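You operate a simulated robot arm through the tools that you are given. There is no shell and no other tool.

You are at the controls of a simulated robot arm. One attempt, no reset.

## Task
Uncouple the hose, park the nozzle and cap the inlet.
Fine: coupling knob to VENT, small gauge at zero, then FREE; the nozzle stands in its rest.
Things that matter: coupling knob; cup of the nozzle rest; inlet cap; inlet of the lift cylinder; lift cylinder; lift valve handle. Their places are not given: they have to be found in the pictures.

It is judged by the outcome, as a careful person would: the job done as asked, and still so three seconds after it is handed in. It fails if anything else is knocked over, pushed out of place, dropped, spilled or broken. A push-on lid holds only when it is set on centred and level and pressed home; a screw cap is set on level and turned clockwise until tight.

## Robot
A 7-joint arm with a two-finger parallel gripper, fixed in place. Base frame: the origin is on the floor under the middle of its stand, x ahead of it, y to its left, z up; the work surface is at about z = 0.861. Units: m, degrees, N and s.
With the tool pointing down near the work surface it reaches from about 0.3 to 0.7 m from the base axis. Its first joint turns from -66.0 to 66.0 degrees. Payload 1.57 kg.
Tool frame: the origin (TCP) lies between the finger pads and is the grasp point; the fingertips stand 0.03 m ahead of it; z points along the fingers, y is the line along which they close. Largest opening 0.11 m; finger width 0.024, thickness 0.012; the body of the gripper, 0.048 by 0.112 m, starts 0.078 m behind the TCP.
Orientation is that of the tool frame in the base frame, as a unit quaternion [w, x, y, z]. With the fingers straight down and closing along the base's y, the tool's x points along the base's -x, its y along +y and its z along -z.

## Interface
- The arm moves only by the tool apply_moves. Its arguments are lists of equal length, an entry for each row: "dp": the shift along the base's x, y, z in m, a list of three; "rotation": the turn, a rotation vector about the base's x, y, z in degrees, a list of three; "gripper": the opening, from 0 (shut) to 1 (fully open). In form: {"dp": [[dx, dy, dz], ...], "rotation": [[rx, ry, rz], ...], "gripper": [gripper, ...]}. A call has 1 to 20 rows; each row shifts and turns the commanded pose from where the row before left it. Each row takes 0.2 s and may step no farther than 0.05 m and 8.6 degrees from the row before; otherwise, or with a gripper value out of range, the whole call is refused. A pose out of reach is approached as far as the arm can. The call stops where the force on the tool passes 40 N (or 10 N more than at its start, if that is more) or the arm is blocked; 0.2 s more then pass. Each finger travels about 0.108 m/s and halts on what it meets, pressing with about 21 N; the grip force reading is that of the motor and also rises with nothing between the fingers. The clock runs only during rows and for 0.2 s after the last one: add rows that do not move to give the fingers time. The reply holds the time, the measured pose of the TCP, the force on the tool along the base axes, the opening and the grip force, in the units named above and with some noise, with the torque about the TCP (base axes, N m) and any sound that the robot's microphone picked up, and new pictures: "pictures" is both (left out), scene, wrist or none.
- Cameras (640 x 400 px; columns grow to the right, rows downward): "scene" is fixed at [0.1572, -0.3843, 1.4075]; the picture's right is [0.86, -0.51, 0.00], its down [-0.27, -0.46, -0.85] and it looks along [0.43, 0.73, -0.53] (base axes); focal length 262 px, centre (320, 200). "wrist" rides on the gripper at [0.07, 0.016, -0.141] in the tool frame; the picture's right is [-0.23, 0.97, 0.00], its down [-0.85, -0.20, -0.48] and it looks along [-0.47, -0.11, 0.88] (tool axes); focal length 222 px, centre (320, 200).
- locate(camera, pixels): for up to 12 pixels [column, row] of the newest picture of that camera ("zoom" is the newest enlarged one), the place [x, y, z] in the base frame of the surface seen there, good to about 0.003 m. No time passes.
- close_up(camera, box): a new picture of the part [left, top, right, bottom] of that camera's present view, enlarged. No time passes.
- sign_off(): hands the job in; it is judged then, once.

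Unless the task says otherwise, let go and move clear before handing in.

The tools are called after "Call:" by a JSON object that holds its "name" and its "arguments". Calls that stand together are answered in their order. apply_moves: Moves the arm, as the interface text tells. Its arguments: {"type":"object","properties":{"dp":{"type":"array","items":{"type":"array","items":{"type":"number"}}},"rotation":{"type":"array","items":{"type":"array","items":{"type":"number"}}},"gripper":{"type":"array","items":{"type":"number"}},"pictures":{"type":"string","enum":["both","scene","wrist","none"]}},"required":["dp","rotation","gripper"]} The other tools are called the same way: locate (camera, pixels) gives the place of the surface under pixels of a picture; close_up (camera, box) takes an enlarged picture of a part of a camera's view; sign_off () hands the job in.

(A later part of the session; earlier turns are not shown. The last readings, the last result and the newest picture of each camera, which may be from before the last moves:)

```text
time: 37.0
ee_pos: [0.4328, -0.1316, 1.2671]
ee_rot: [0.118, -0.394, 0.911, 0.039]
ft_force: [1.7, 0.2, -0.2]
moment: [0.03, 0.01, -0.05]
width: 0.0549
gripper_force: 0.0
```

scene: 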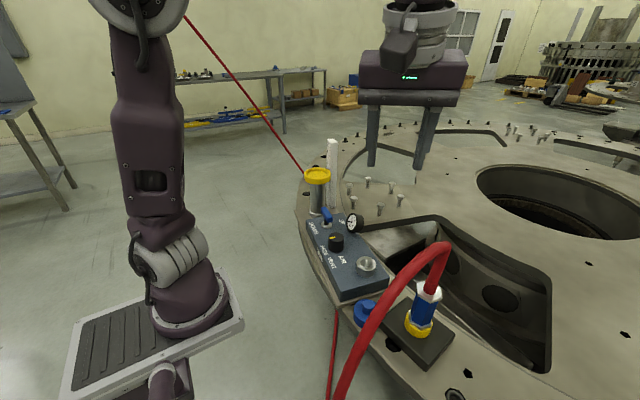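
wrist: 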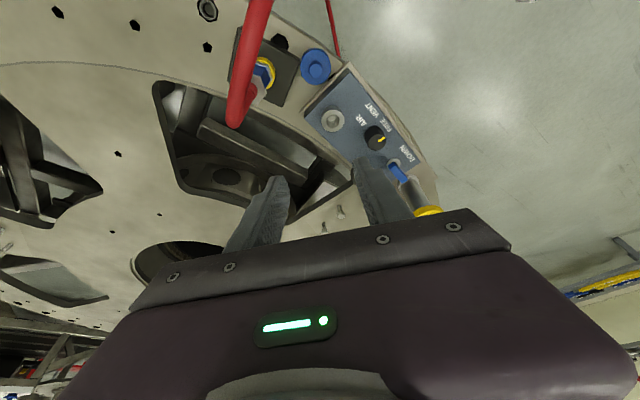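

The commanded pose follows the actual one. I'll level the tool (14.3° about (−0.67,0.75,0)) and turn it −136.75° about z so the fingers close along x with the camera on the +y side, away from the hose.

Call:
{"name": "apply_moves", "arguments": {"dp": [[0, 0, 0], [0, 0, 0], [0, 0, 0], [0, 0, 0], [0, 0, 0], [0, 0, 0], [0, 0, 0], [0, 0, 0], [0, 0, 0], [0, 0, 0], [0, 0, 0], [0, 0, 0], [0, 0, 0], [0, 0, 0], [0, 0, 0], [0, 0, 0], [0, 0, 0], [0, 0, 0], [0, 0, 0], [0, 0, 0]], "rotation": [[-4.745, 5.33, 0], [-4.745, 5.33, 0], [0, 0, -8.044], [0, 0, -8.044], [0, 0, -8.044], [0, 0, -8.044], [0, 0, -8.044], [0, 0, -8.044], [0, 0, -8.044], [0, 0, -8.044], [0, 0, -8.044], [0, 0, -8.044], [0, 0, -8.044], [0, 0, -8.044], [0, 0, -8.044], [0, 0, -8.044], [0, 0, -8.044], [0, 0, -8.044], [0, 0, -8.044], [0, 0, 0]], "gripper": [0.5, 0.5, 0.5, 0.5, 0.5, 0.5, 0.5, 0.5, 0.5, 0.5, 0.5, 0.5, 0.5, 0.5, 0.5, 0.5, 0.5, 0.5, 0.5, 0.5]}}

Call:
{"name": "close_up", "arguments": {"camera": "scene", "box": [320, 210, 480, 370]}}

```text
time: 41.2
ee_pos: [0.4339, -0.1329, 1.2668]
ee_rot: [0.0, 0.706, 0.708, 0.001]
ft_force: [-0.5, -0.7, -0.9]
moment: [-0.02, -0.01, -0.03]
width: 0.055
gripper_force: 0.1
```

scene: 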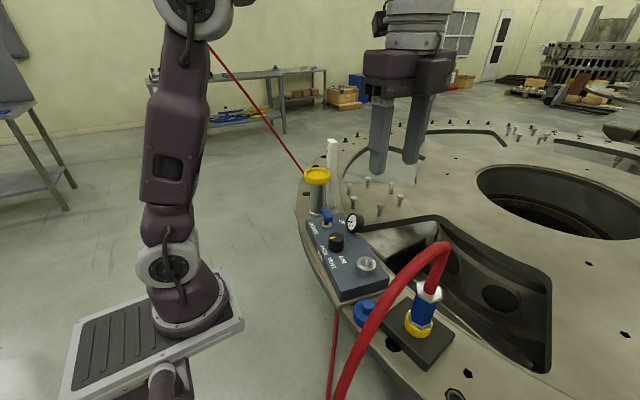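
wrist: 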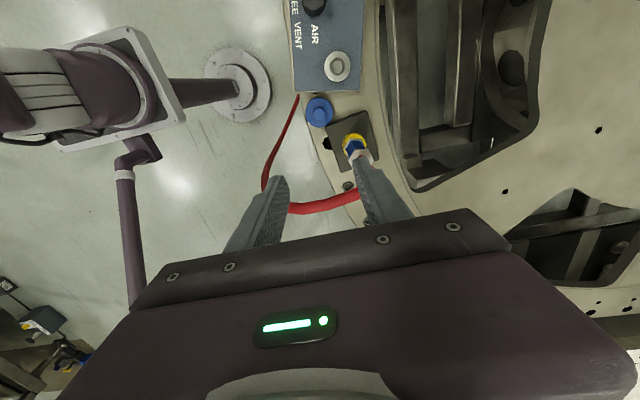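

```text
2.50 times, centred on (400, 290) of scene
```

zoom: 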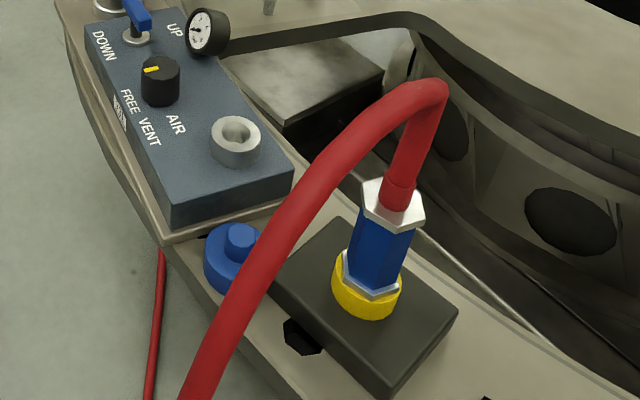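

The tool is level, and the nozzle stands upright in the cup (its nut at (430,289) matches a vertical stance). I'll measure the cap, inlet and hose positions now.

Call:
{"name": "close_up", "arguments": {"camera": "wrist", "box": [270, 40, 400, 180]}}

Call:
{"name": "locate", "arguments": {"camera": "wrist", "pixels": [[320, 113], [319, 108], [307, 113], [332, 110], [319, 126], [319, 100], [338, 67], [325, 68], [350, 66], [338, 54], [338, 80], [330, 207]]}}

Call:
{"name": "locate", "arguments": {"camera": "scene", "pixels": [[437, 248], [420, 255], [405, 272], [390, 295], [375, 325], [358, 365], [347, 395], [364, 308], [367, 304], [357, 318], [366, 266], [430, 290]]}}

```text
2.86 times, centred on (335, 110) of wrist
```

zoom: 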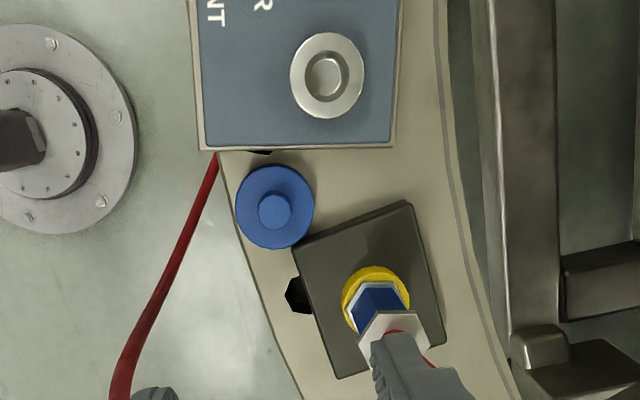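

```text
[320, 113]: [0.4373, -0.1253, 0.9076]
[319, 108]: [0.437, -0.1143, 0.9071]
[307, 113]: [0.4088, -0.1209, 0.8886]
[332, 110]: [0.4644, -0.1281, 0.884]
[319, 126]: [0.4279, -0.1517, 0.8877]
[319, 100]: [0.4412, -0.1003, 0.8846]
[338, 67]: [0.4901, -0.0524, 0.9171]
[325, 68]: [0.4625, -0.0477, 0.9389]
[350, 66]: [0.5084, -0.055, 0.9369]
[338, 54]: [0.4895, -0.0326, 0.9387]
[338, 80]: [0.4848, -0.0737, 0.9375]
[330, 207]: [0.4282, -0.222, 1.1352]
```

```text
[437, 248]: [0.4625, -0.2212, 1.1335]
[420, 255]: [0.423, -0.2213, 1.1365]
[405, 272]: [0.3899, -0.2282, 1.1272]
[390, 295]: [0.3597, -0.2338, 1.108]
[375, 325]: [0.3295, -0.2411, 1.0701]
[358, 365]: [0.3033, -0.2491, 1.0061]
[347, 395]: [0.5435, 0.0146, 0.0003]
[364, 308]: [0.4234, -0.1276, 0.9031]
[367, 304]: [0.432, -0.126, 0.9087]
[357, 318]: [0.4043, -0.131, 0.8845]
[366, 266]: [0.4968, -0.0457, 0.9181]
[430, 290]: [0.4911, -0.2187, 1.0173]
```

Cap nub is at about (0.4335,−0.1255, top 0.909); the hose passes at y≈−0.222, ~0.1 m away; the inlet axis is at (0.486,−0.050). I'll descend over the cap to check alignment.

Call:
{"name": "apply_moves", "arguments": {"dp": [[0, 0.007, -0.04], [0, 0, -0.045], [0, 0, -0.045], [0, 0, -0.045], [0, 0, -0.045], [0, 0, -0.03], [0, 0, 0]], "rotation": [[0, 0, 0], [0, 0, 0], [0, 0, 0], [0, 0, 0], [0, 0, 0], [0, 0, 0], [0, 0, 0]], "gripper": [0.42, 0.42, 0.42, 0.42, 0.42, 0.42, 0.42]}}

Call:
{"name": "close_up", "arguments": {"camera": "wrist", "box": [220, 90, 440, 240]}}

Call:
{"name": "close_up", "arguments": {"camera": "scene", "box": [320, 180, 480, 340]}}

```text
time: 42.8
ee_pos: [0.4351, -0.125, 1.0181]
ee_rot: [0.001, 0.706, 0.708, 0.0]
ft_force: [-0.1, -0.1, -0.4]
moment: [0.01, 0.0, 0.0]
width: 0.0462
gripper_force: 0.1
```

scene: 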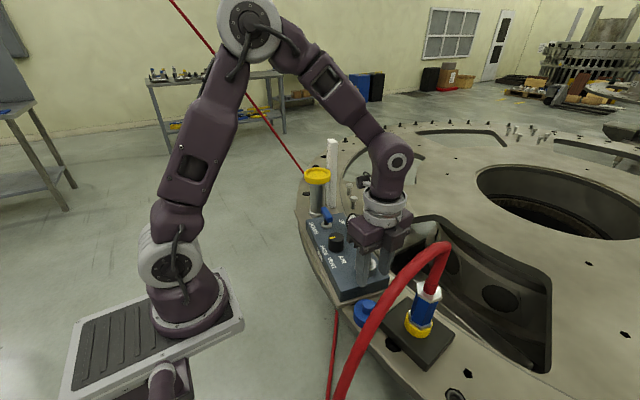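
wrist: 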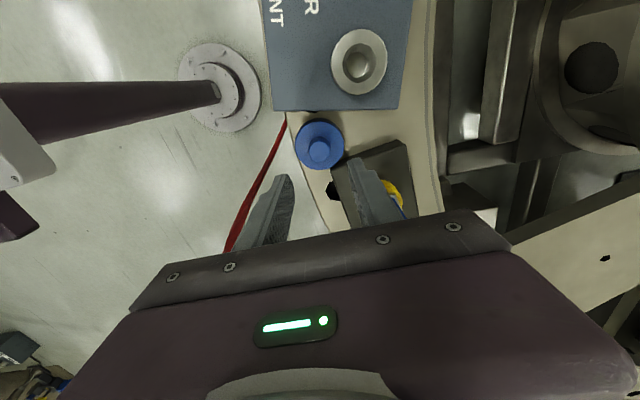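

```text
2.67 times, centred on (330, 165) of wrist
```

zoom: 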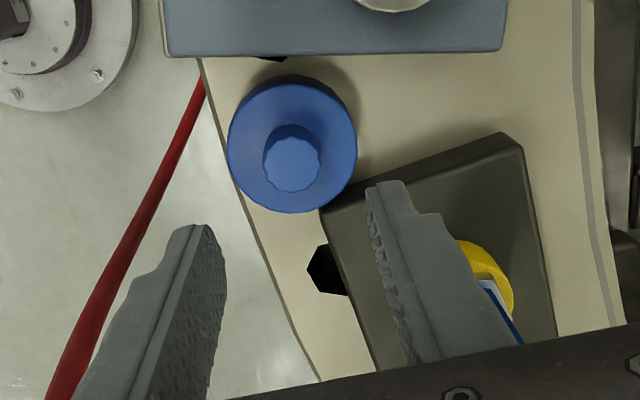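

```text
2.50 times, centred on (400, 260) of scene
```

zoom: 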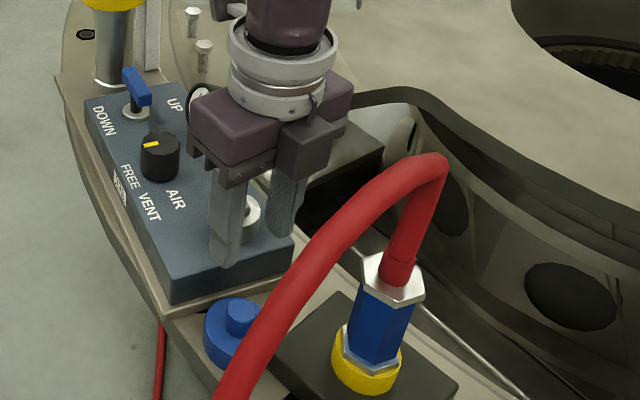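

The nub (zoom 292,164) is offset only about (−1.5,−1.2) mm from the TCP. I'll correct that and lower until the fingertips straddle the nub just above the cap's top.

Call:
{"name": "apply_moves", "arguments": {"dp": [[-0.0015, -0.0012, -0.03], [0, 0, -0.03], [0, 0, -0.02], [0, 0, -0.01], [0, 0, 0]], "rotation": [[0, 0, 0], [0, 0, 0], [0, 0, 0], [0, 0, 0], [0, 0, 0]], "gripper": [0.42, 0.42, 0.42, 0.42, 0.42]}}

Call:
{"name": "close_up", "arguments": {"camera": "wrist", "box": [230, 120, 420, 250]}}

Call:
{"name": "close_up", "arguments": {"camera": "scene", "box": [330, 240, 430, 340]}}

```text
time: 44.0
ee_pos: [0.4332, -0.1278, 0.9274]
ee_rot: [0.001, 0.706, 0.708, 0.001]
ft_force: [0.4, 0.2, -0.7]
moment: [-0.01, 0.01, -0.01]
width: 0.046
gripper_force: 0.1
```

scene: 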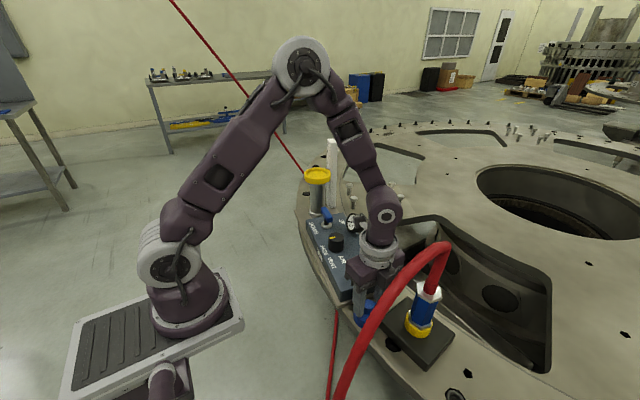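
wrist: 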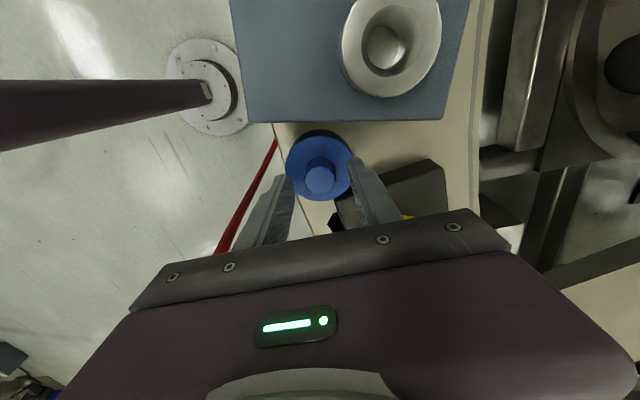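

```text
3.08 times, centred on (325, 185) of wrist
```

zoom: 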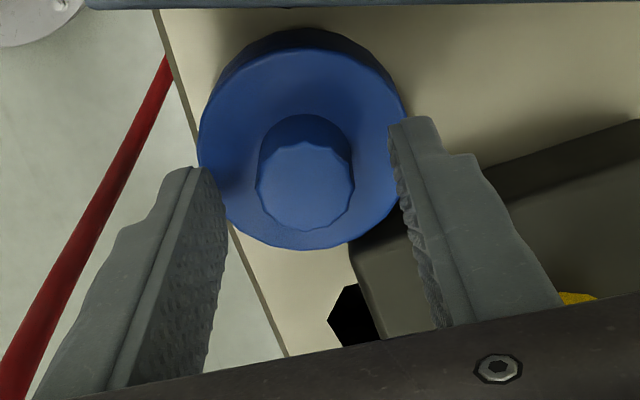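

```text
4.00 times, centred on (380, 290) of scene
```

zoom: 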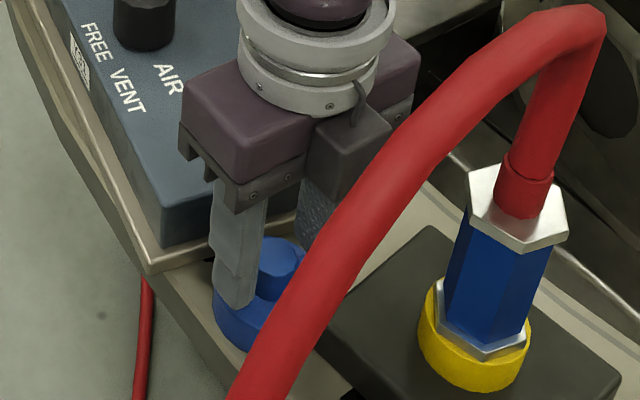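

Alignment is within ~1.5 mm. A small correction and 6 mm more descent, then I'll close on the nub.

Call:
{"name": "apply_moves", "arguments": {"dp": [[-0.0005, 0.001, -0.003], [0, 0, -0.003], [0, 0, 0], [0, 0, 0], [0, 0, 0], [0, 0, 0]], "rotation": [[0, 0, 0], [0, 0, 0], [0, 0, 0], [0, 0, 0], [0, 0, 0], [0, 0, 0]], "gripper": [0.42, 0.42, 0.25, 0.1, 0.1, 0.1]}}

Call:
{"name": "close_up", "arguments": {"camera": "wrist", "box": [230, 120, 420, 250]}}

Call:
{"name": "close_up", "arguments": {"camera": "scene", "box": [330, 240, 430, 340]}}

```text
time: 45.4
ee_pos: [0.4323, -0.1265, 0.9212]
ee_rot: [0.001, 0.706, 0.708, 0.001]
ft_force: [0.2, 0.2, 0.0]
moment: [0.02, 0.03, -0.01]
width: 0.0241
gripper_force: 21.3
```

scene: 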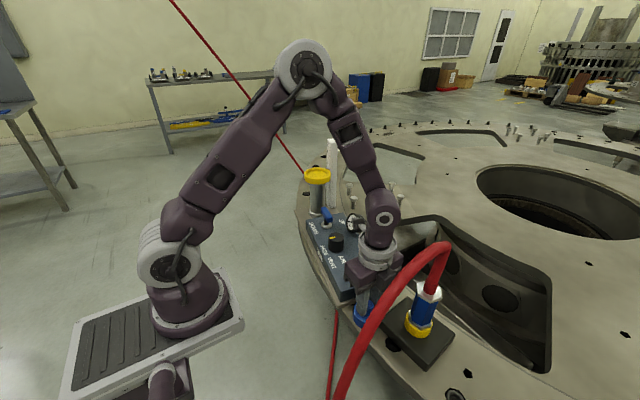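
wrist: 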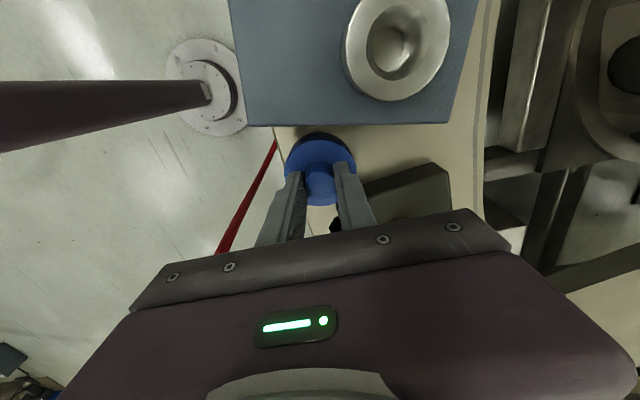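

```text
3.08 times, centred on (325, 185) of wrist
```

zoom: 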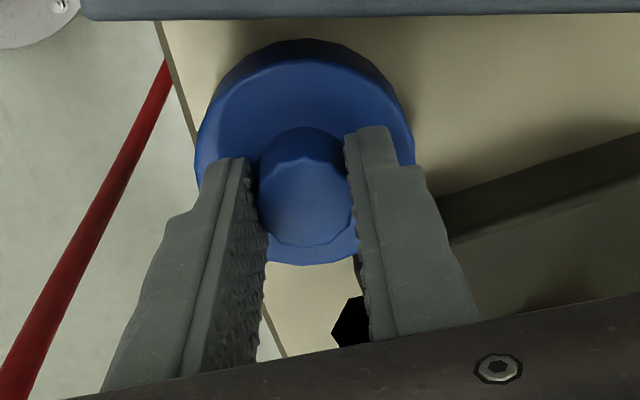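

```text
4.00 times, centred on (380, 290) of scene
```

zoom: 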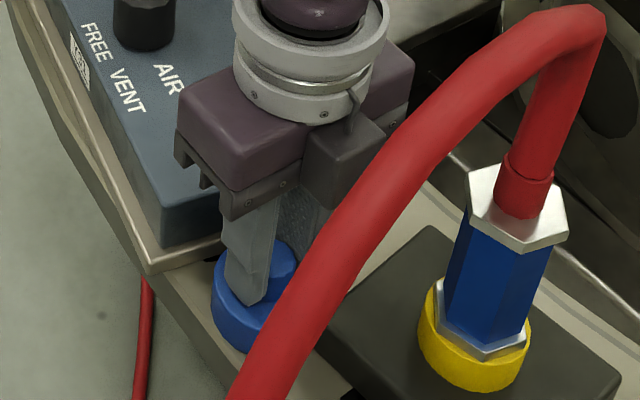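

The nub is gripped (width 0.0241) and centred on the TCP. I'll lift the cap and bring it to a point just short of the inlet, where the inlet is still visible.

Call:
{"name": "apply_moves", "arguments": {"dp": [[0, 0, 0.01], [0, 0, 0.03], [0, 0, 0.035], [0, 0, 0.035], [0.02, 0.012, 0], [0.02, 0.012, 0], [0.0141, 0.0125, 0], [0, 0, 0], [0, 0, 0]], "rotation": [[0, 0, 0], [0, 0, 0], [0, 0, 0], [0, 0, 0], [0, 0, 0], [0, 0, 0], [0, 0, 0], [0, 0, 0], [0, 0, 0]], "gripper": [0.1, 0.1, 0.1, 0.1, 0.1, 0.1, 0.1, 0.1, 0.1]}}

Call:
{"name": "close_up", "arguments": {"camera": "wrist", "box": [230, 90, 420, 240]}}

Call:
{"name": "close_up", "arguments": {"camera": "scene", "box": [320, 180, 450, 310]}}

```text
time: 47.4
ee_pos: [0.486, -0.0884, 1.0324]
ee_rot: [0.002, 0.706, 0.708, 0.001]
ft_force: [0.2, -0.6, -1.0]
moment: [0.02, -0.01, 0.01]
width: 0.011
gripper_force: 0.0
```

scene: 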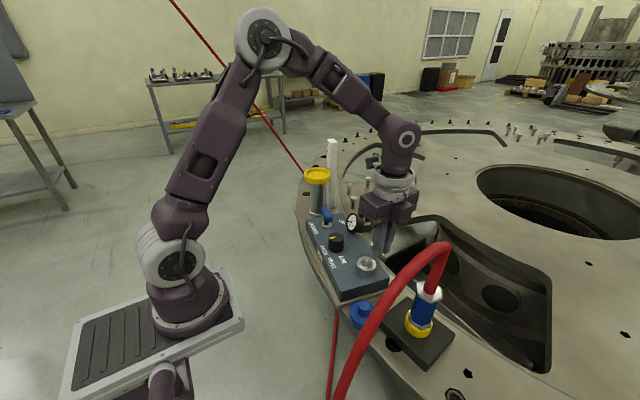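
wrist: 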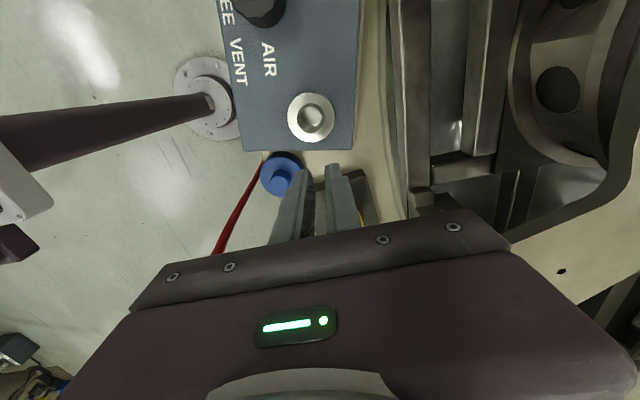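

```text
2.67 times, centred on (325, 165) of wrist
```

zoom: 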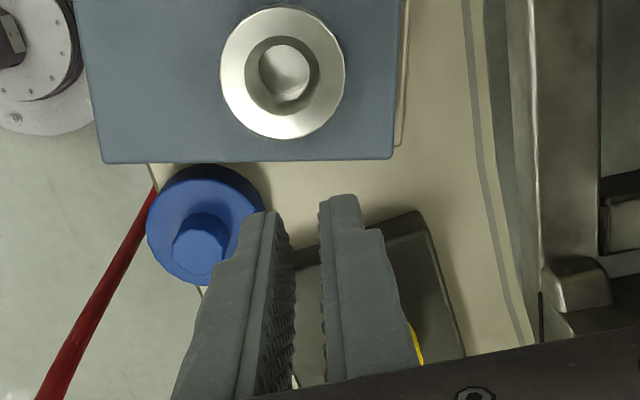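

```text
3.08 times, centred on (385, 245) of scene
```

zoom: 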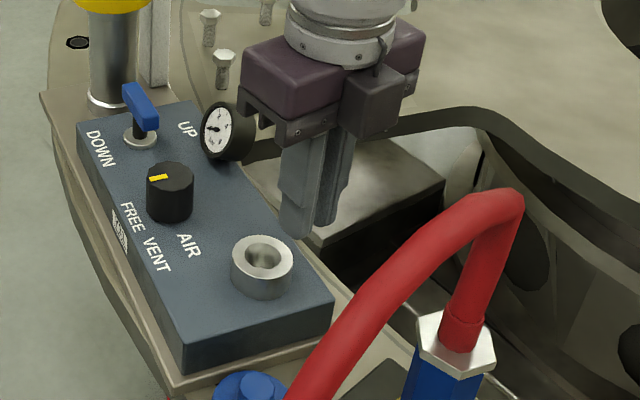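

The fingers closed to 0.011: the cap was not carried along and still sits at its place (zoom 205,240). I'll check whether it moved and why the grip slipped.

Call:
{"name": "close_up", "arguments": {"camera": "wrist", "box": [250, 140, 330, 210]}}

Call:
{"name": "locate", "arguments": {"camera": "wrist", "pixels": [[280, 180], [276, 178], [285, 175], [265, 175], [298, 165], [275, 195], [278, 158], [281, 170], [280, 186], [312, 116], [293, 116], [330, 116]]}}

Call:
{"name": "close_up", "arguments": {"camera": "scene", "box": [335, 285, 395, 345]}}

Call:
{"name": "locate", "arguments": {"camera": "scene", "pixels": [[367, 305], [363, 310], [358, 307], [352, 312], [355, 325], [369, 302], [361, 304], [350, 318], [360, 320], [365, 314], [362, 303], [370, 325]]}}

```text
5.71 times, centred on (290, 175) of wrist
```

zoom: 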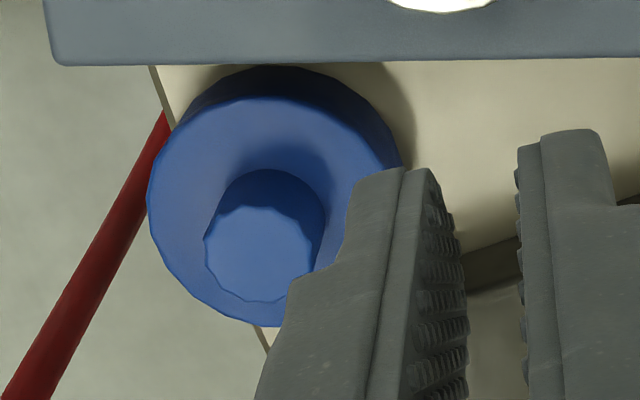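

```text
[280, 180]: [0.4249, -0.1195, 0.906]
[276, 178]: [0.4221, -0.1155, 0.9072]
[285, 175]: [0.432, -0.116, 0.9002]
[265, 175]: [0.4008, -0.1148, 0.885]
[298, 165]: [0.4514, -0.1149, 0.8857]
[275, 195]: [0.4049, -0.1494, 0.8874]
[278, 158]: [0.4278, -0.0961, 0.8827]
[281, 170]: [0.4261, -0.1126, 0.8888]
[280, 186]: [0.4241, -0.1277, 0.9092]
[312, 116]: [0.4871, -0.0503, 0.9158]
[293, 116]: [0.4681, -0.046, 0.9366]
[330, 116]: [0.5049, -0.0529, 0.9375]
```

```text
6.67 times, centred on (365, 315) of scene
```

zoom: 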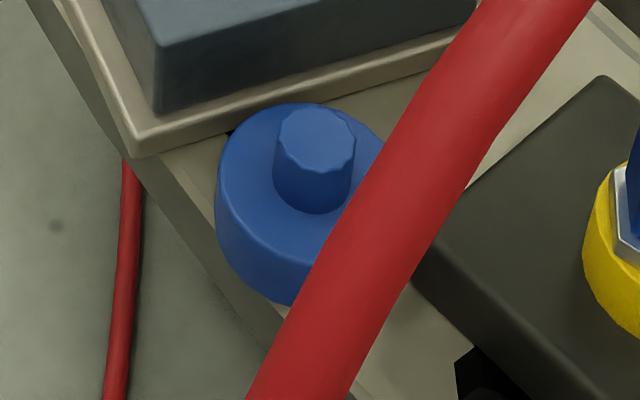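

```text
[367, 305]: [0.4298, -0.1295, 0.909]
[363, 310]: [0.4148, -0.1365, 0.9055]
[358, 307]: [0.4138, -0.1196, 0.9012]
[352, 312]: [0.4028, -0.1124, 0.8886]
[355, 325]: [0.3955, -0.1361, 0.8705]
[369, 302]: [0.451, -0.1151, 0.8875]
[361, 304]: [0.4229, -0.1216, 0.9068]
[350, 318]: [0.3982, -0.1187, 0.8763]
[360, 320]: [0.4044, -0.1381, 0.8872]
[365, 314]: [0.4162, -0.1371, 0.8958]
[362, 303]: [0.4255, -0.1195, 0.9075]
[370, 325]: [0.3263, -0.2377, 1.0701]
```

The cap now sits upright at about (0.4236,−0.1255), shifted ~9 mm in −x, so my grip slipped on the lift. I'll go back over it, take a deeper grip, and lift slowly while watching.

Call:
{"name": "apply_moves", "arguments": {"dp": [[-0.02, -0.012, 0], [-0.02, -0.012, 0], [-0.023, -0.0118, 0], [0, 0, -0.03], [0, 0, -0.03], [0, 0, 0]], "rotation": [[0, 0, 0], [0, 0, 0], [0, 0, 0], [0, 0, 0], [0, 0, 0], [0, 0, 0]], "gripper": [0.4, 0.42, 0.42, 0.42, 0.42, 0.42]}}

Call:
{"name": "close_up", "arguments": {"camera": "wrist", "box": [230, 110, 420, 240]}}

Call:
{"name": "close_up", "arguments": {"camera": "scene", "box": [330, 260, 410, 340]}}

```text
time: 48.8
ee_pos: [0.4221, -0.1246, 0.9709]
ee_rot: [0.0, 0.705, 0.709, 0.001]
ft_force: [-0.8, -0.6, -1.1]
moment: [-0.02, 0.0, -0.01]
width: 0.0462
gripper_force: 0.1
```

scene: 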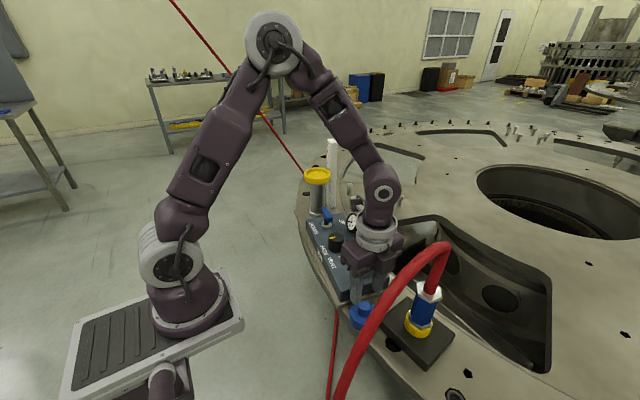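
wrist: 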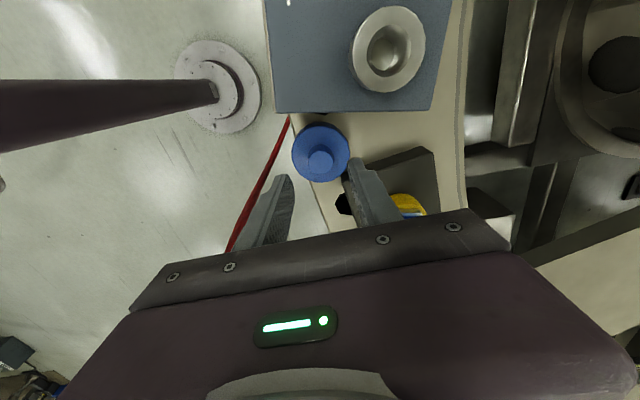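

```text
3.08 times, centred on (325, 175) of wrist
```

zoom: 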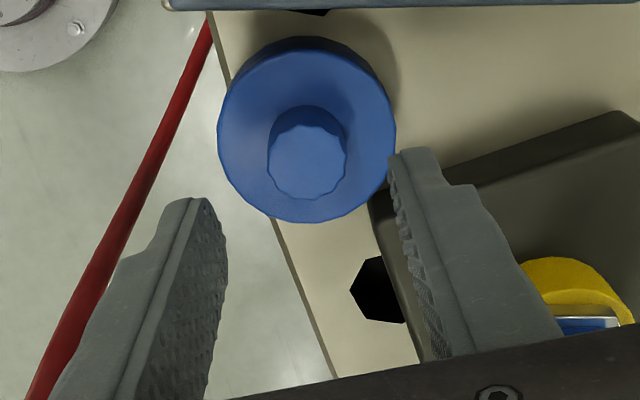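

```text
5.00 times, centred on (370, 300) of scene
```

zoom: 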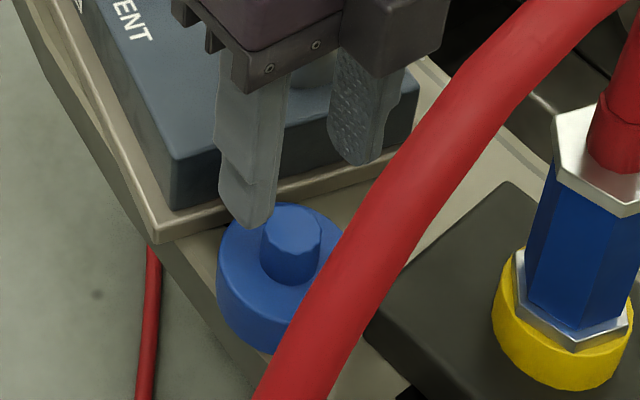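

The nub is 1–2 mm from the TCP. I'll correct, descend to z≈0.918 (fingertips just above the cap's top) and check before closing.

Call:
{"name": "apply_moves", "arguments": {"dp": [[0.0009, 0.0014, -0.02], [0, 0, -0.02], [0, 0, -0.01], [0, 0, -0.003], [0, 0, 0]], "rotation": [[0, 0, 0], [0, 0, 0], [0, 0, 0], [0, 0, 0], [0, 0, 0]], "gripper": [0.42, 0.42, 0.42, 0.42, 0.42]}}

Call:
{"name": "close_up", "arguments": {"camera": "wrist", "box": [240, 120, 400, 240]}}

Call:
{"name": "close_up", "arguments": {"camera": "scene", "box": [335, 280, 395, 340]}}

```text
time: 50.0
ee_pos: [0.4241, -0.1246, 0.9191]
ee_rot: [0.001, 0.706, 0.709, 0.0]
ft_force: [-0.4, -0.4, 0.0]
moment: [-0.02, -0.01, 0.02]
width: 0.0463
gripper_force: 0.1
```

scene: 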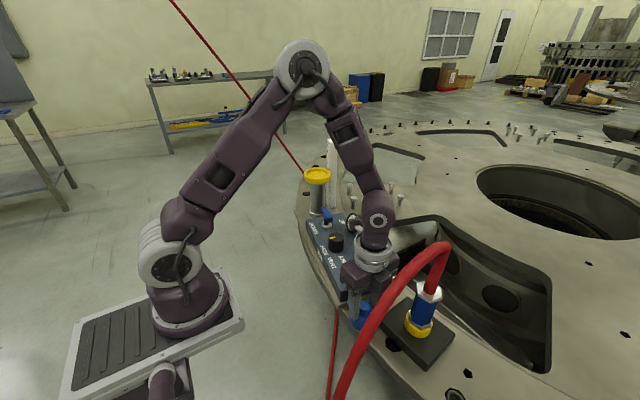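
wrist: 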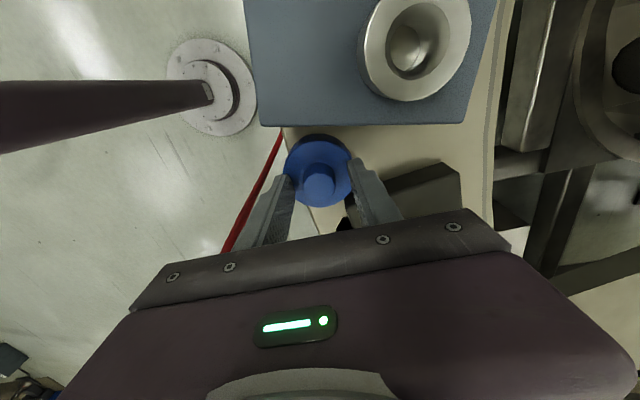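

```text
3.33 times, centred on (320, 180) of wrist
```

zoom: 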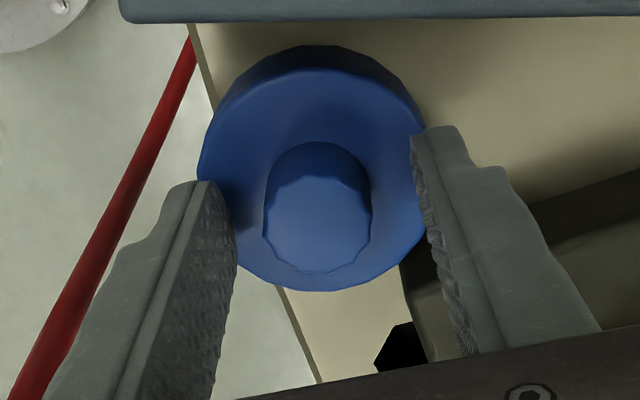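

```text
6.67 times, centred on (365, 310) of scene
```

zoom: 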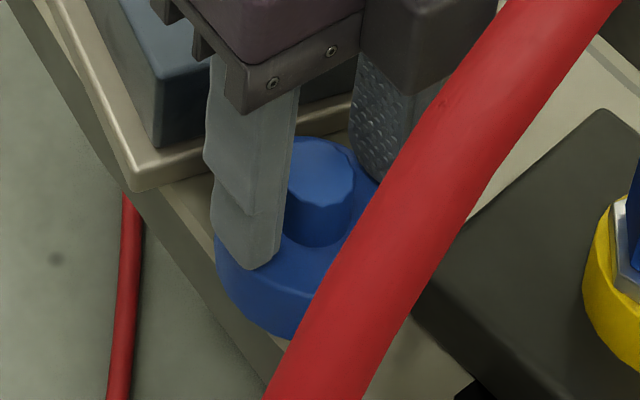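

The nub is centred between the pads. Closing now and holding a few beats to let the grip settle.

Call:
{"name": "apply_moves", "arguments": {"dp": [[0, 0, 0], [0, 0, 0], [0, 0, 0], [0, 0, 0], [0, 0, 0], [0, 0, 0]], "rotation": [[0, 0, 0], [0, 0, 0], [0, 0, 0], [0, 0, 0], [0, 0, 0], [0, 0, 0]], "gripper": [0.3, 0.2, 0.1, 0.05, 0.05, 0.05]}}

Call:
{"name": "close_up", "arguments": {"camera": "wrist", "box": [240, 120, 400, 240]}}

Call:
{"name": "close_up", "arguments": {"camera": "scene", "box": [335, 280, 395, 340]}}

```text
time: 51.4
ee_pos: [0.4242, -0.1246, 0.9194]
ee_rot: [0.001, 0.705, 0.709, 0.0]
ft_force: [0.8, 0.4, 1.4]
moment: [-0.03, 0.0, 0.04]
width: 0.0242
gripper_force: 20.7
```

scene: 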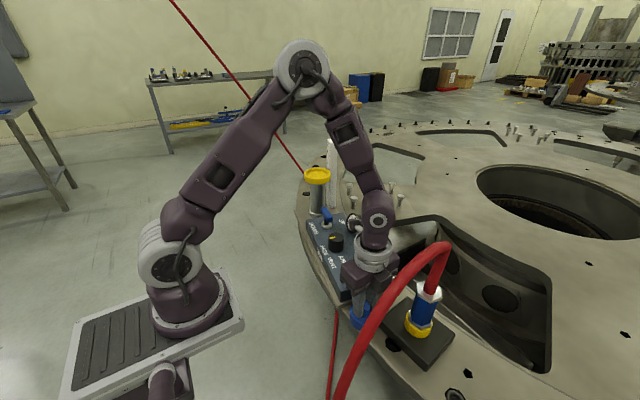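
wrist: 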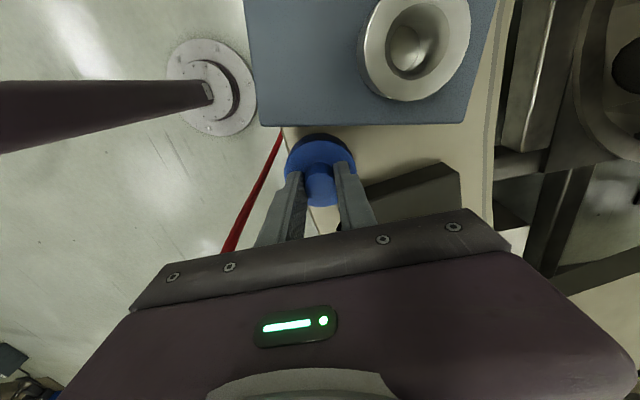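

```text
3.33 times, centred on (320, 180) of wrist
```

zoom: 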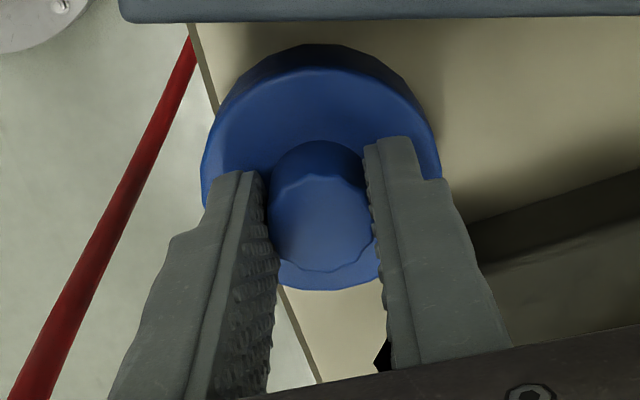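

```text
6.67 times, centred on (365, 310) of scene
```

zoom: 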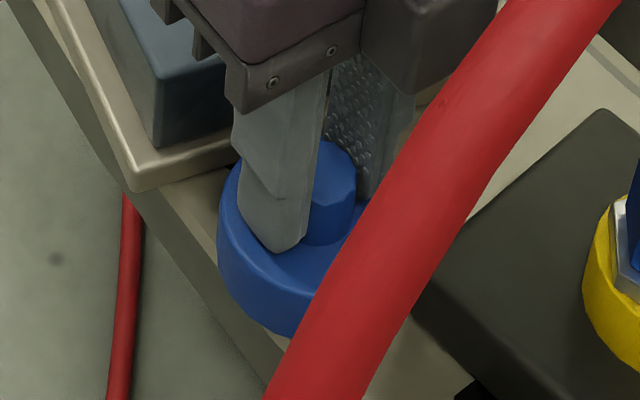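

Gripped again (0.0242, 20.7 N). Lifting slowly in 2 mm steps to see whether the cap follows.

Call:
{"name": "apply_moves", "arguments": {"dp": [[0, 0, 0.002], [0, 0, 0.002], [0, 0, 0.002], [0, 0, 0.002], [0, 0, 0]], "rotation": [[0, 0, 0], [0, 0, 0], [0, 0, 0], [0, 0, 0], [0, 0, 0]], "gripper": [0.05, 0.05, 0.05, 0.05, 0.05]}}

Call:
{"name": "close_up", "arguments": {"camera": "wrist", "box": [240, 120, 400, 240]}}

Call:
{"name": "close_up", "arguments": {"camera": "scene", "box": [335, 280, 395, 340]}}

```text
time: 52.6
ee_pos: [0.4239, -0.1221, 0.9272]
ee_rot: [0.001, 0.706, 0.708, 0.001]
ft_force: [0.4, 0.0, 0.2]
moment: [0.02, 0.01, 0.0]
width: 0.024
gripper_force: 21.0
```

scene: 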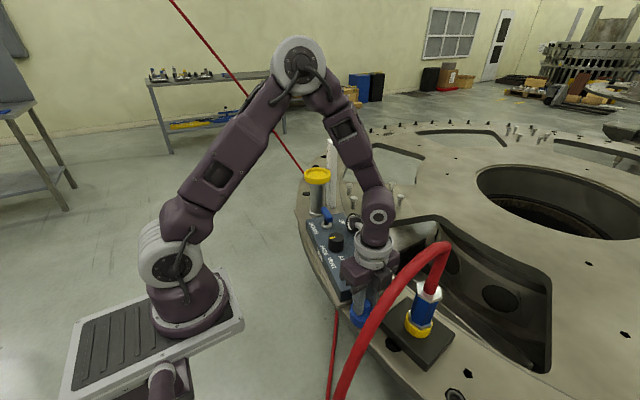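
wrist: 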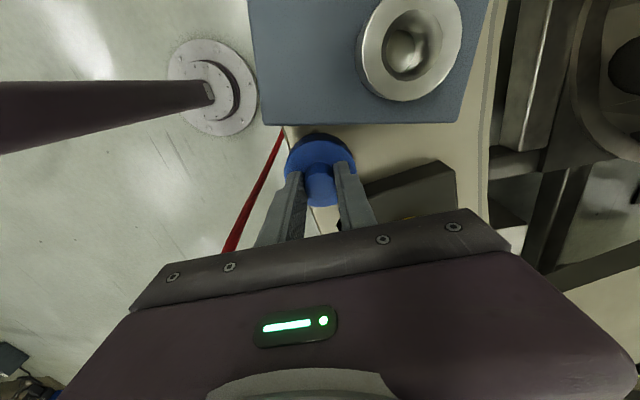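

```text
3.33 times, centred on (320, 180) of wrist
```

zoom: 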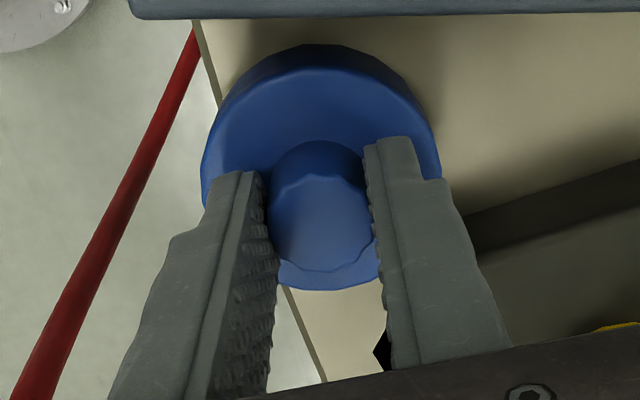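

```text
6.67 times, centred on (365, 310) of scene
```

zoom: 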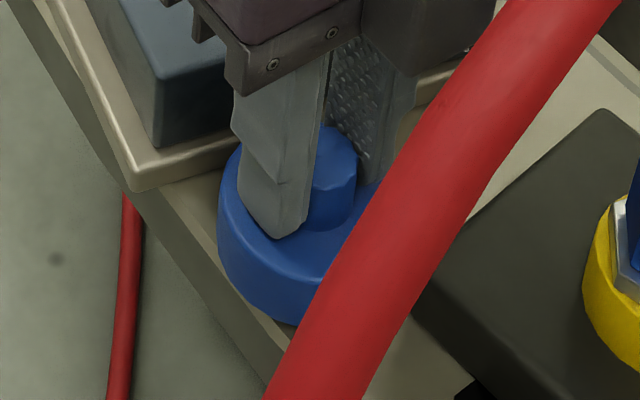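

The cap is now rising with the gripper (its underside has left the ring in the scene zoom). I'll keep lifting slowly, 4–5 mm per row.

Call:
{"name": "apply_moves", "arguments": {"dp": [[0, 0, 0.004], [0, 0, 0.004], [0, 0, 0.005], [0, 0, 0.005], [0, 0, 0.005], [0, 0, 0.005], [0, 0, 0]], "rotation": [[0, 0, 0], [0, 0, 0], [0, 0, 0], [0, 0, 0], [0, 0, 0], [0, 0, 0], [0, 0, 0]], "gripper": [0.05, 0.05, 0.05, 0.05, 0.05, 0.05, 0.05]}}

Call:
{"name": "close_up", "arguments": {"camera": "wrist", "box": [240, 120, 400, 240]}}

Call:
{"name": "close_up", "arguments": {"camera": "scene", "box": [320, 240, 420, 340]}}

```text
time: 54.2
ee_pos: [0.4221, -0.1229, 0.9542]
ee_rot: [0.001, 0.706, 0.708, 0.001]
ft_force: [-0.3, -0.3, -0.1]
moment: [0.03, 0.01, 0.0]
width: 0.0241
gripper_force: 21.2
```

scene: 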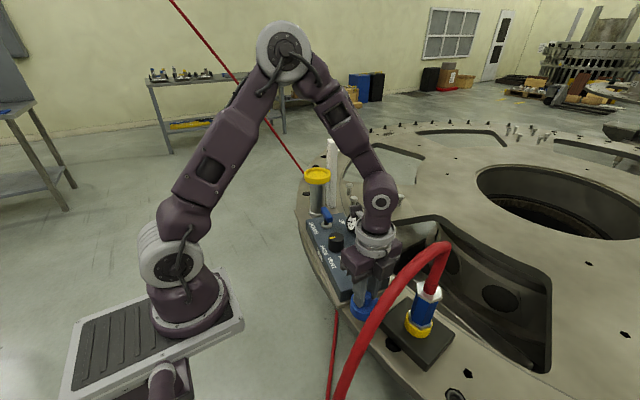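
wrist: 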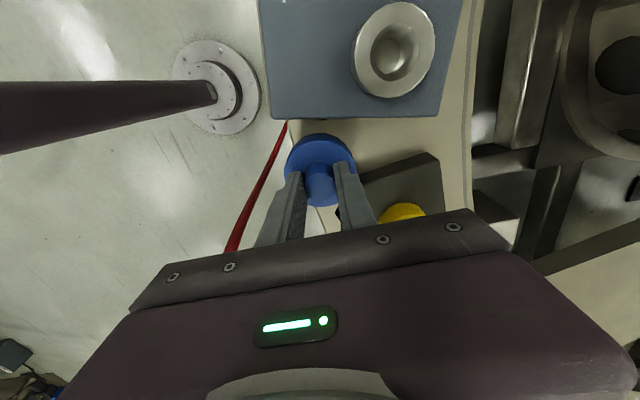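

```text
3.33 times, centred on (320, 180) of wrist
```

zoom: 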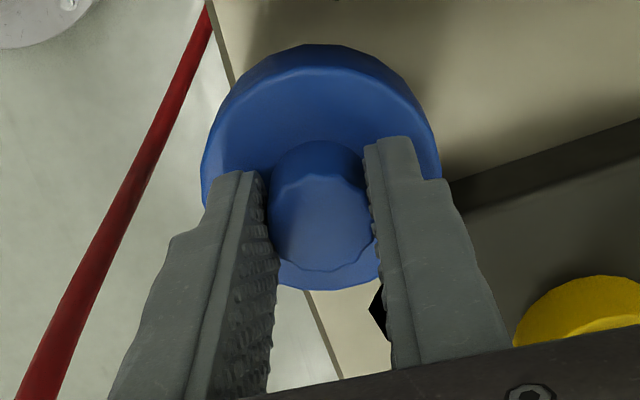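

```text
4.00 times, centred on (370, 290) of scene
```

zoom: 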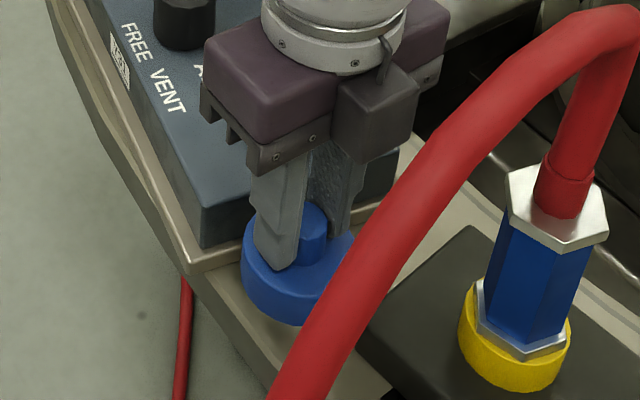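

Holding steady (width 0.0241, cap square in the fingers). Continuing up at ~7.5 mm per row to clear the inlet.

Call:
{"name": "apply_moves", "arguments": {"dp": [[0, 0, 0.005], [0, 0, 0.007], [0, 0, 0.0075], [0, 0, 0.0075], [0, 0, 0.0075], [0, 0, 0.0075], [0, 0, 0.0075], [0, 0, 0.0075], [0, 0, 0.007], [0, 0, 0.005], [0, 0, 0]], "rotation": [[0, 0, 0], [0, 0, 0], [0, 0, 0], [0, 0, 0], [0, 0, 0], [0, 0, 0], [0, 0, 0], [0, 0, 0], [0, 0, 0], [0, 0, 0], [0, 0, 0]], "gripper": [0.05, 0.05, 0.05, 0.05, 0.05, 0.05, 0.05, 0.05, 0.05, 0.05, 0.05]}}

Call:
{"name": "close_up", "arguments": {"camera": "wrist", "box": [240, 80, 420, 240]}}

Call:
{"name": "close_up", "arguments": {"camera": "scene", "box": [320, 200, 440, 320]}}

```text
time: 56.6
ee_pos: [0.4229, -0.1226, 1.023]
ee_rot: [0.001, 0.706, 0.708, 0.001]
ft_force: [0.0, 0.8, 0.6]
moment: [0.02, 0.02, 0.0]
width: 0.0241
gripper_force: 21.1
```

scene: 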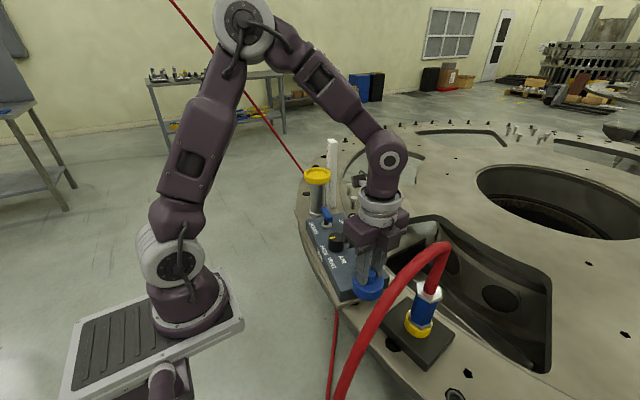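
wrist: 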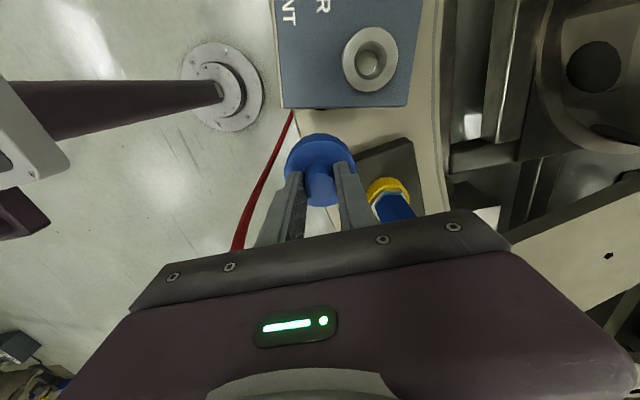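

```text
2.50 times, centred on (330, 160) of wrist
```

zoom: 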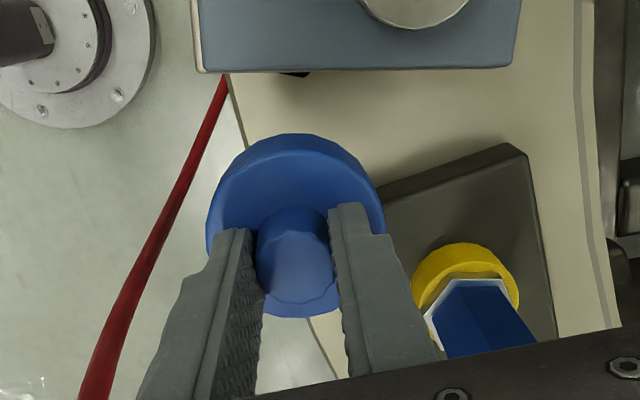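

```text
3.33 times, centred on (380, 260) of scene
```

zoom: 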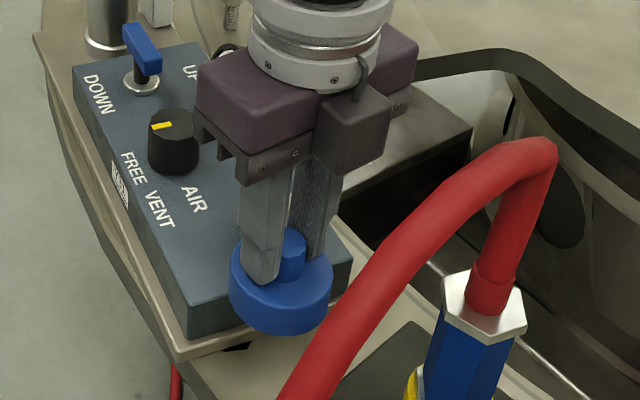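

The cap is held well at z≈1.023, clear of everything. I'll carry it slowly to just short of the inlet and check the relative position.

Call:
{"name": "apply_moves", "arguments": {"dp": [[0.005, 0.0027, 0], [0.0075, 0.004, 0], [0.008, 0.0042, 0], [0.008, 0.0042, 0], [0.008, 0.0042, 0], [0.008, 0.0042, 0], [0.0075, 0.004, 0], [0.006, 0.0032, 0], [0.0046, 0.0025, 0], [0, 0, 0], [0, 0, 0]], "rotation": [[0, 0, 0], [0, 0, 0], [0, 0, 0], [0, 0, 0], [0, 0, 0], [0, 0, 0], [0, 0, 0], [0, 0, 0], [0, 0, 0], [0, 0, 0], [0, 0, 0]], "gripper": [0.05, 0.05, 0.05, 0.05, 0.05, 0.05, 0.05, 0.05, 0.05, 0.05, 0.05]}}

Call:
{"name": "close_up", "arguments": {"camera": "wrist", "box": [240, 80, 400, 220]}}

Call:
{"name": "close_up", "arguments": {"camera": "scene", "box": [320, 180, 440, 300]}}

```text
time: 59.0
ee_pos: [0.487, -0.0912, 1.0222]
ee_rot: [0.0, 0.706, 0.708, 0.001]
ft_force: [-0.1, 0.5, -0.1]
moment: [0.02, 0.0, -0.01]
width: 0.0242
gripper_force: 20.8
```

scene: 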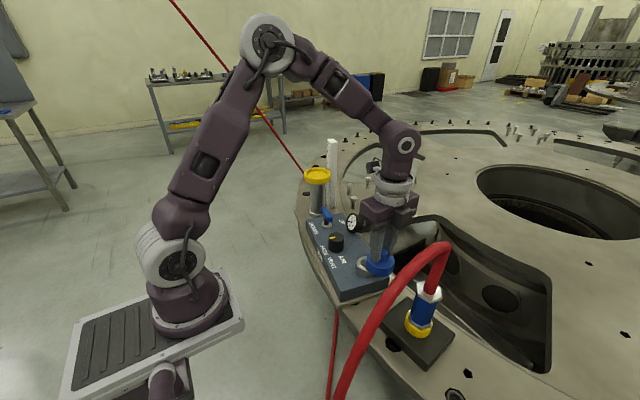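
wrist: 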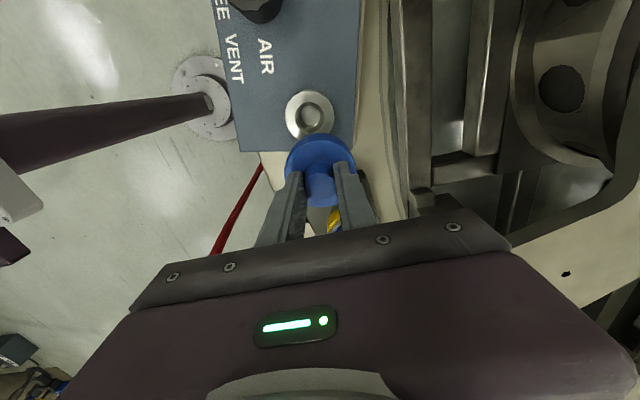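

```text
2.86 times, centred on (320, 150) of wrist
```

zoom: 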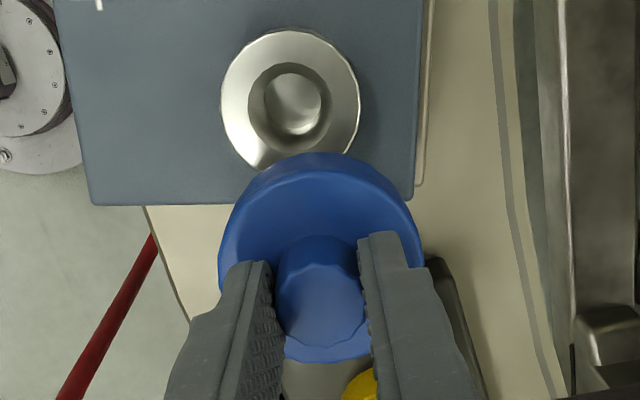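

```text
3.33 times, centred on (380, 240) of scene
```

zoom: 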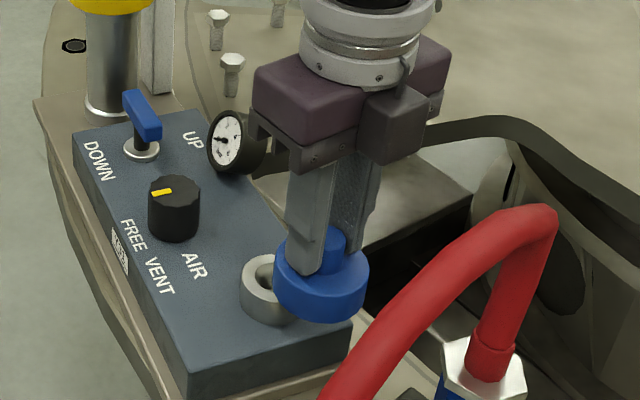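

The inlet sits about 0.040 m in +y from the TCP, with x matching within 1 mm. I'll move over it slowly and lower to just above the collar.

Call:
{"name": "apply_moves", "arguments": {"dp": [[0, 0.005, 0], [0, 0.007, 0], [-0.0004, 0.0075, 0], [0, 0.0075, 0], [0, 0.007, 0], [0, 0.0056, 0], [0, 0, -0.006], [0, 0, -0.006], [0, 0, 0], [0, 0, 0]], "rotation": [[0, 0, 0], [0, 0, 0], [0, 0, 0], [0, 0, 0], [0, 0, 0], [0, 0, 0], [0, 0, 0], [0, 0, 0], [0, 0, 0], [0, 0, 0]], "gripper": [0.05, 0.05, 0.05, 0.05, 0.05, 0.05, 0.05, 0.05, 0.05, 0.05]}}

Call:
{"name": "close_up", "arguments": {"camera": "wrist", "box": [240, 100, 400, 220]}}

Call:
{"name": "close_up", "arguments": {"camera": "scene", "box": [330, 210, 410, 290]}}

```text
time: 61.2
ee_pos: [0.4869, -0.0504, 1.0116]
ee_rot: [0.001, 0.706, 0.708, 0.0]
ft_force: [-0.2, 0.1, -0.3]
moment: [-0.03, 0.01, 0.0]
width: 0.0243
gripper_force: 21.1
```

scene: 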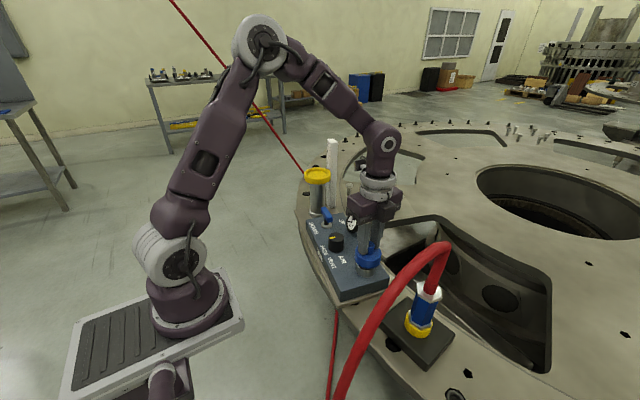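
wrist: 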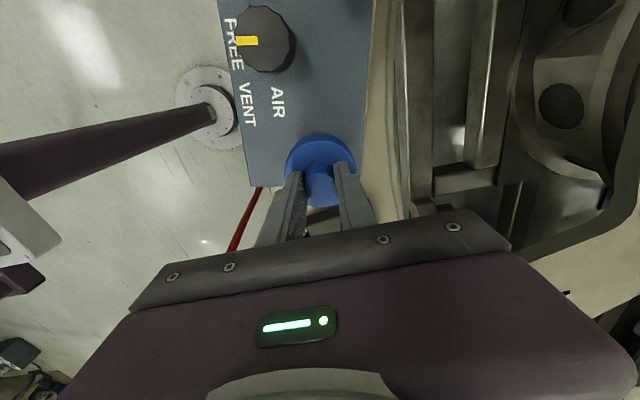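

```text
3.33 times, centred on (320, 160) of wrist
```

zoom: 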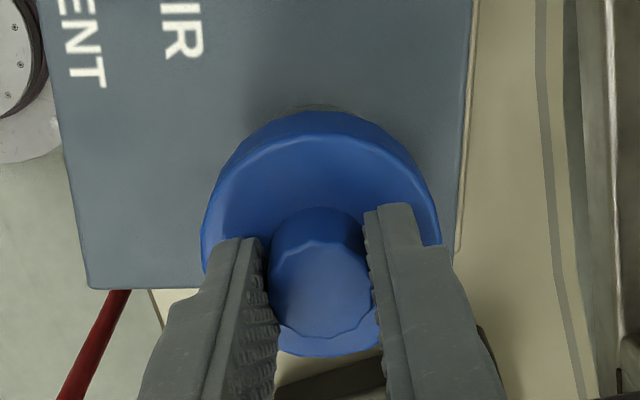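

```text
5.00 times, centred on (370, 250) of scene
```

zoom: 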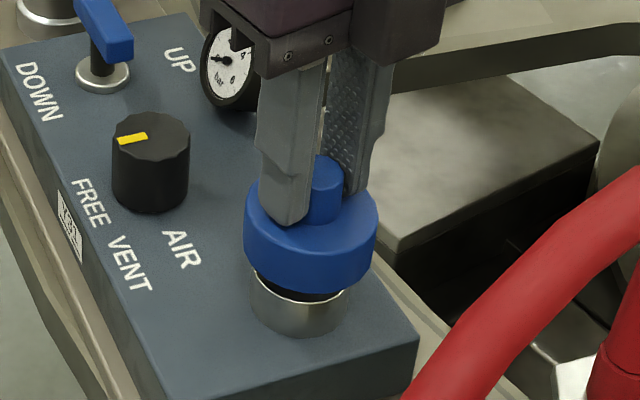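

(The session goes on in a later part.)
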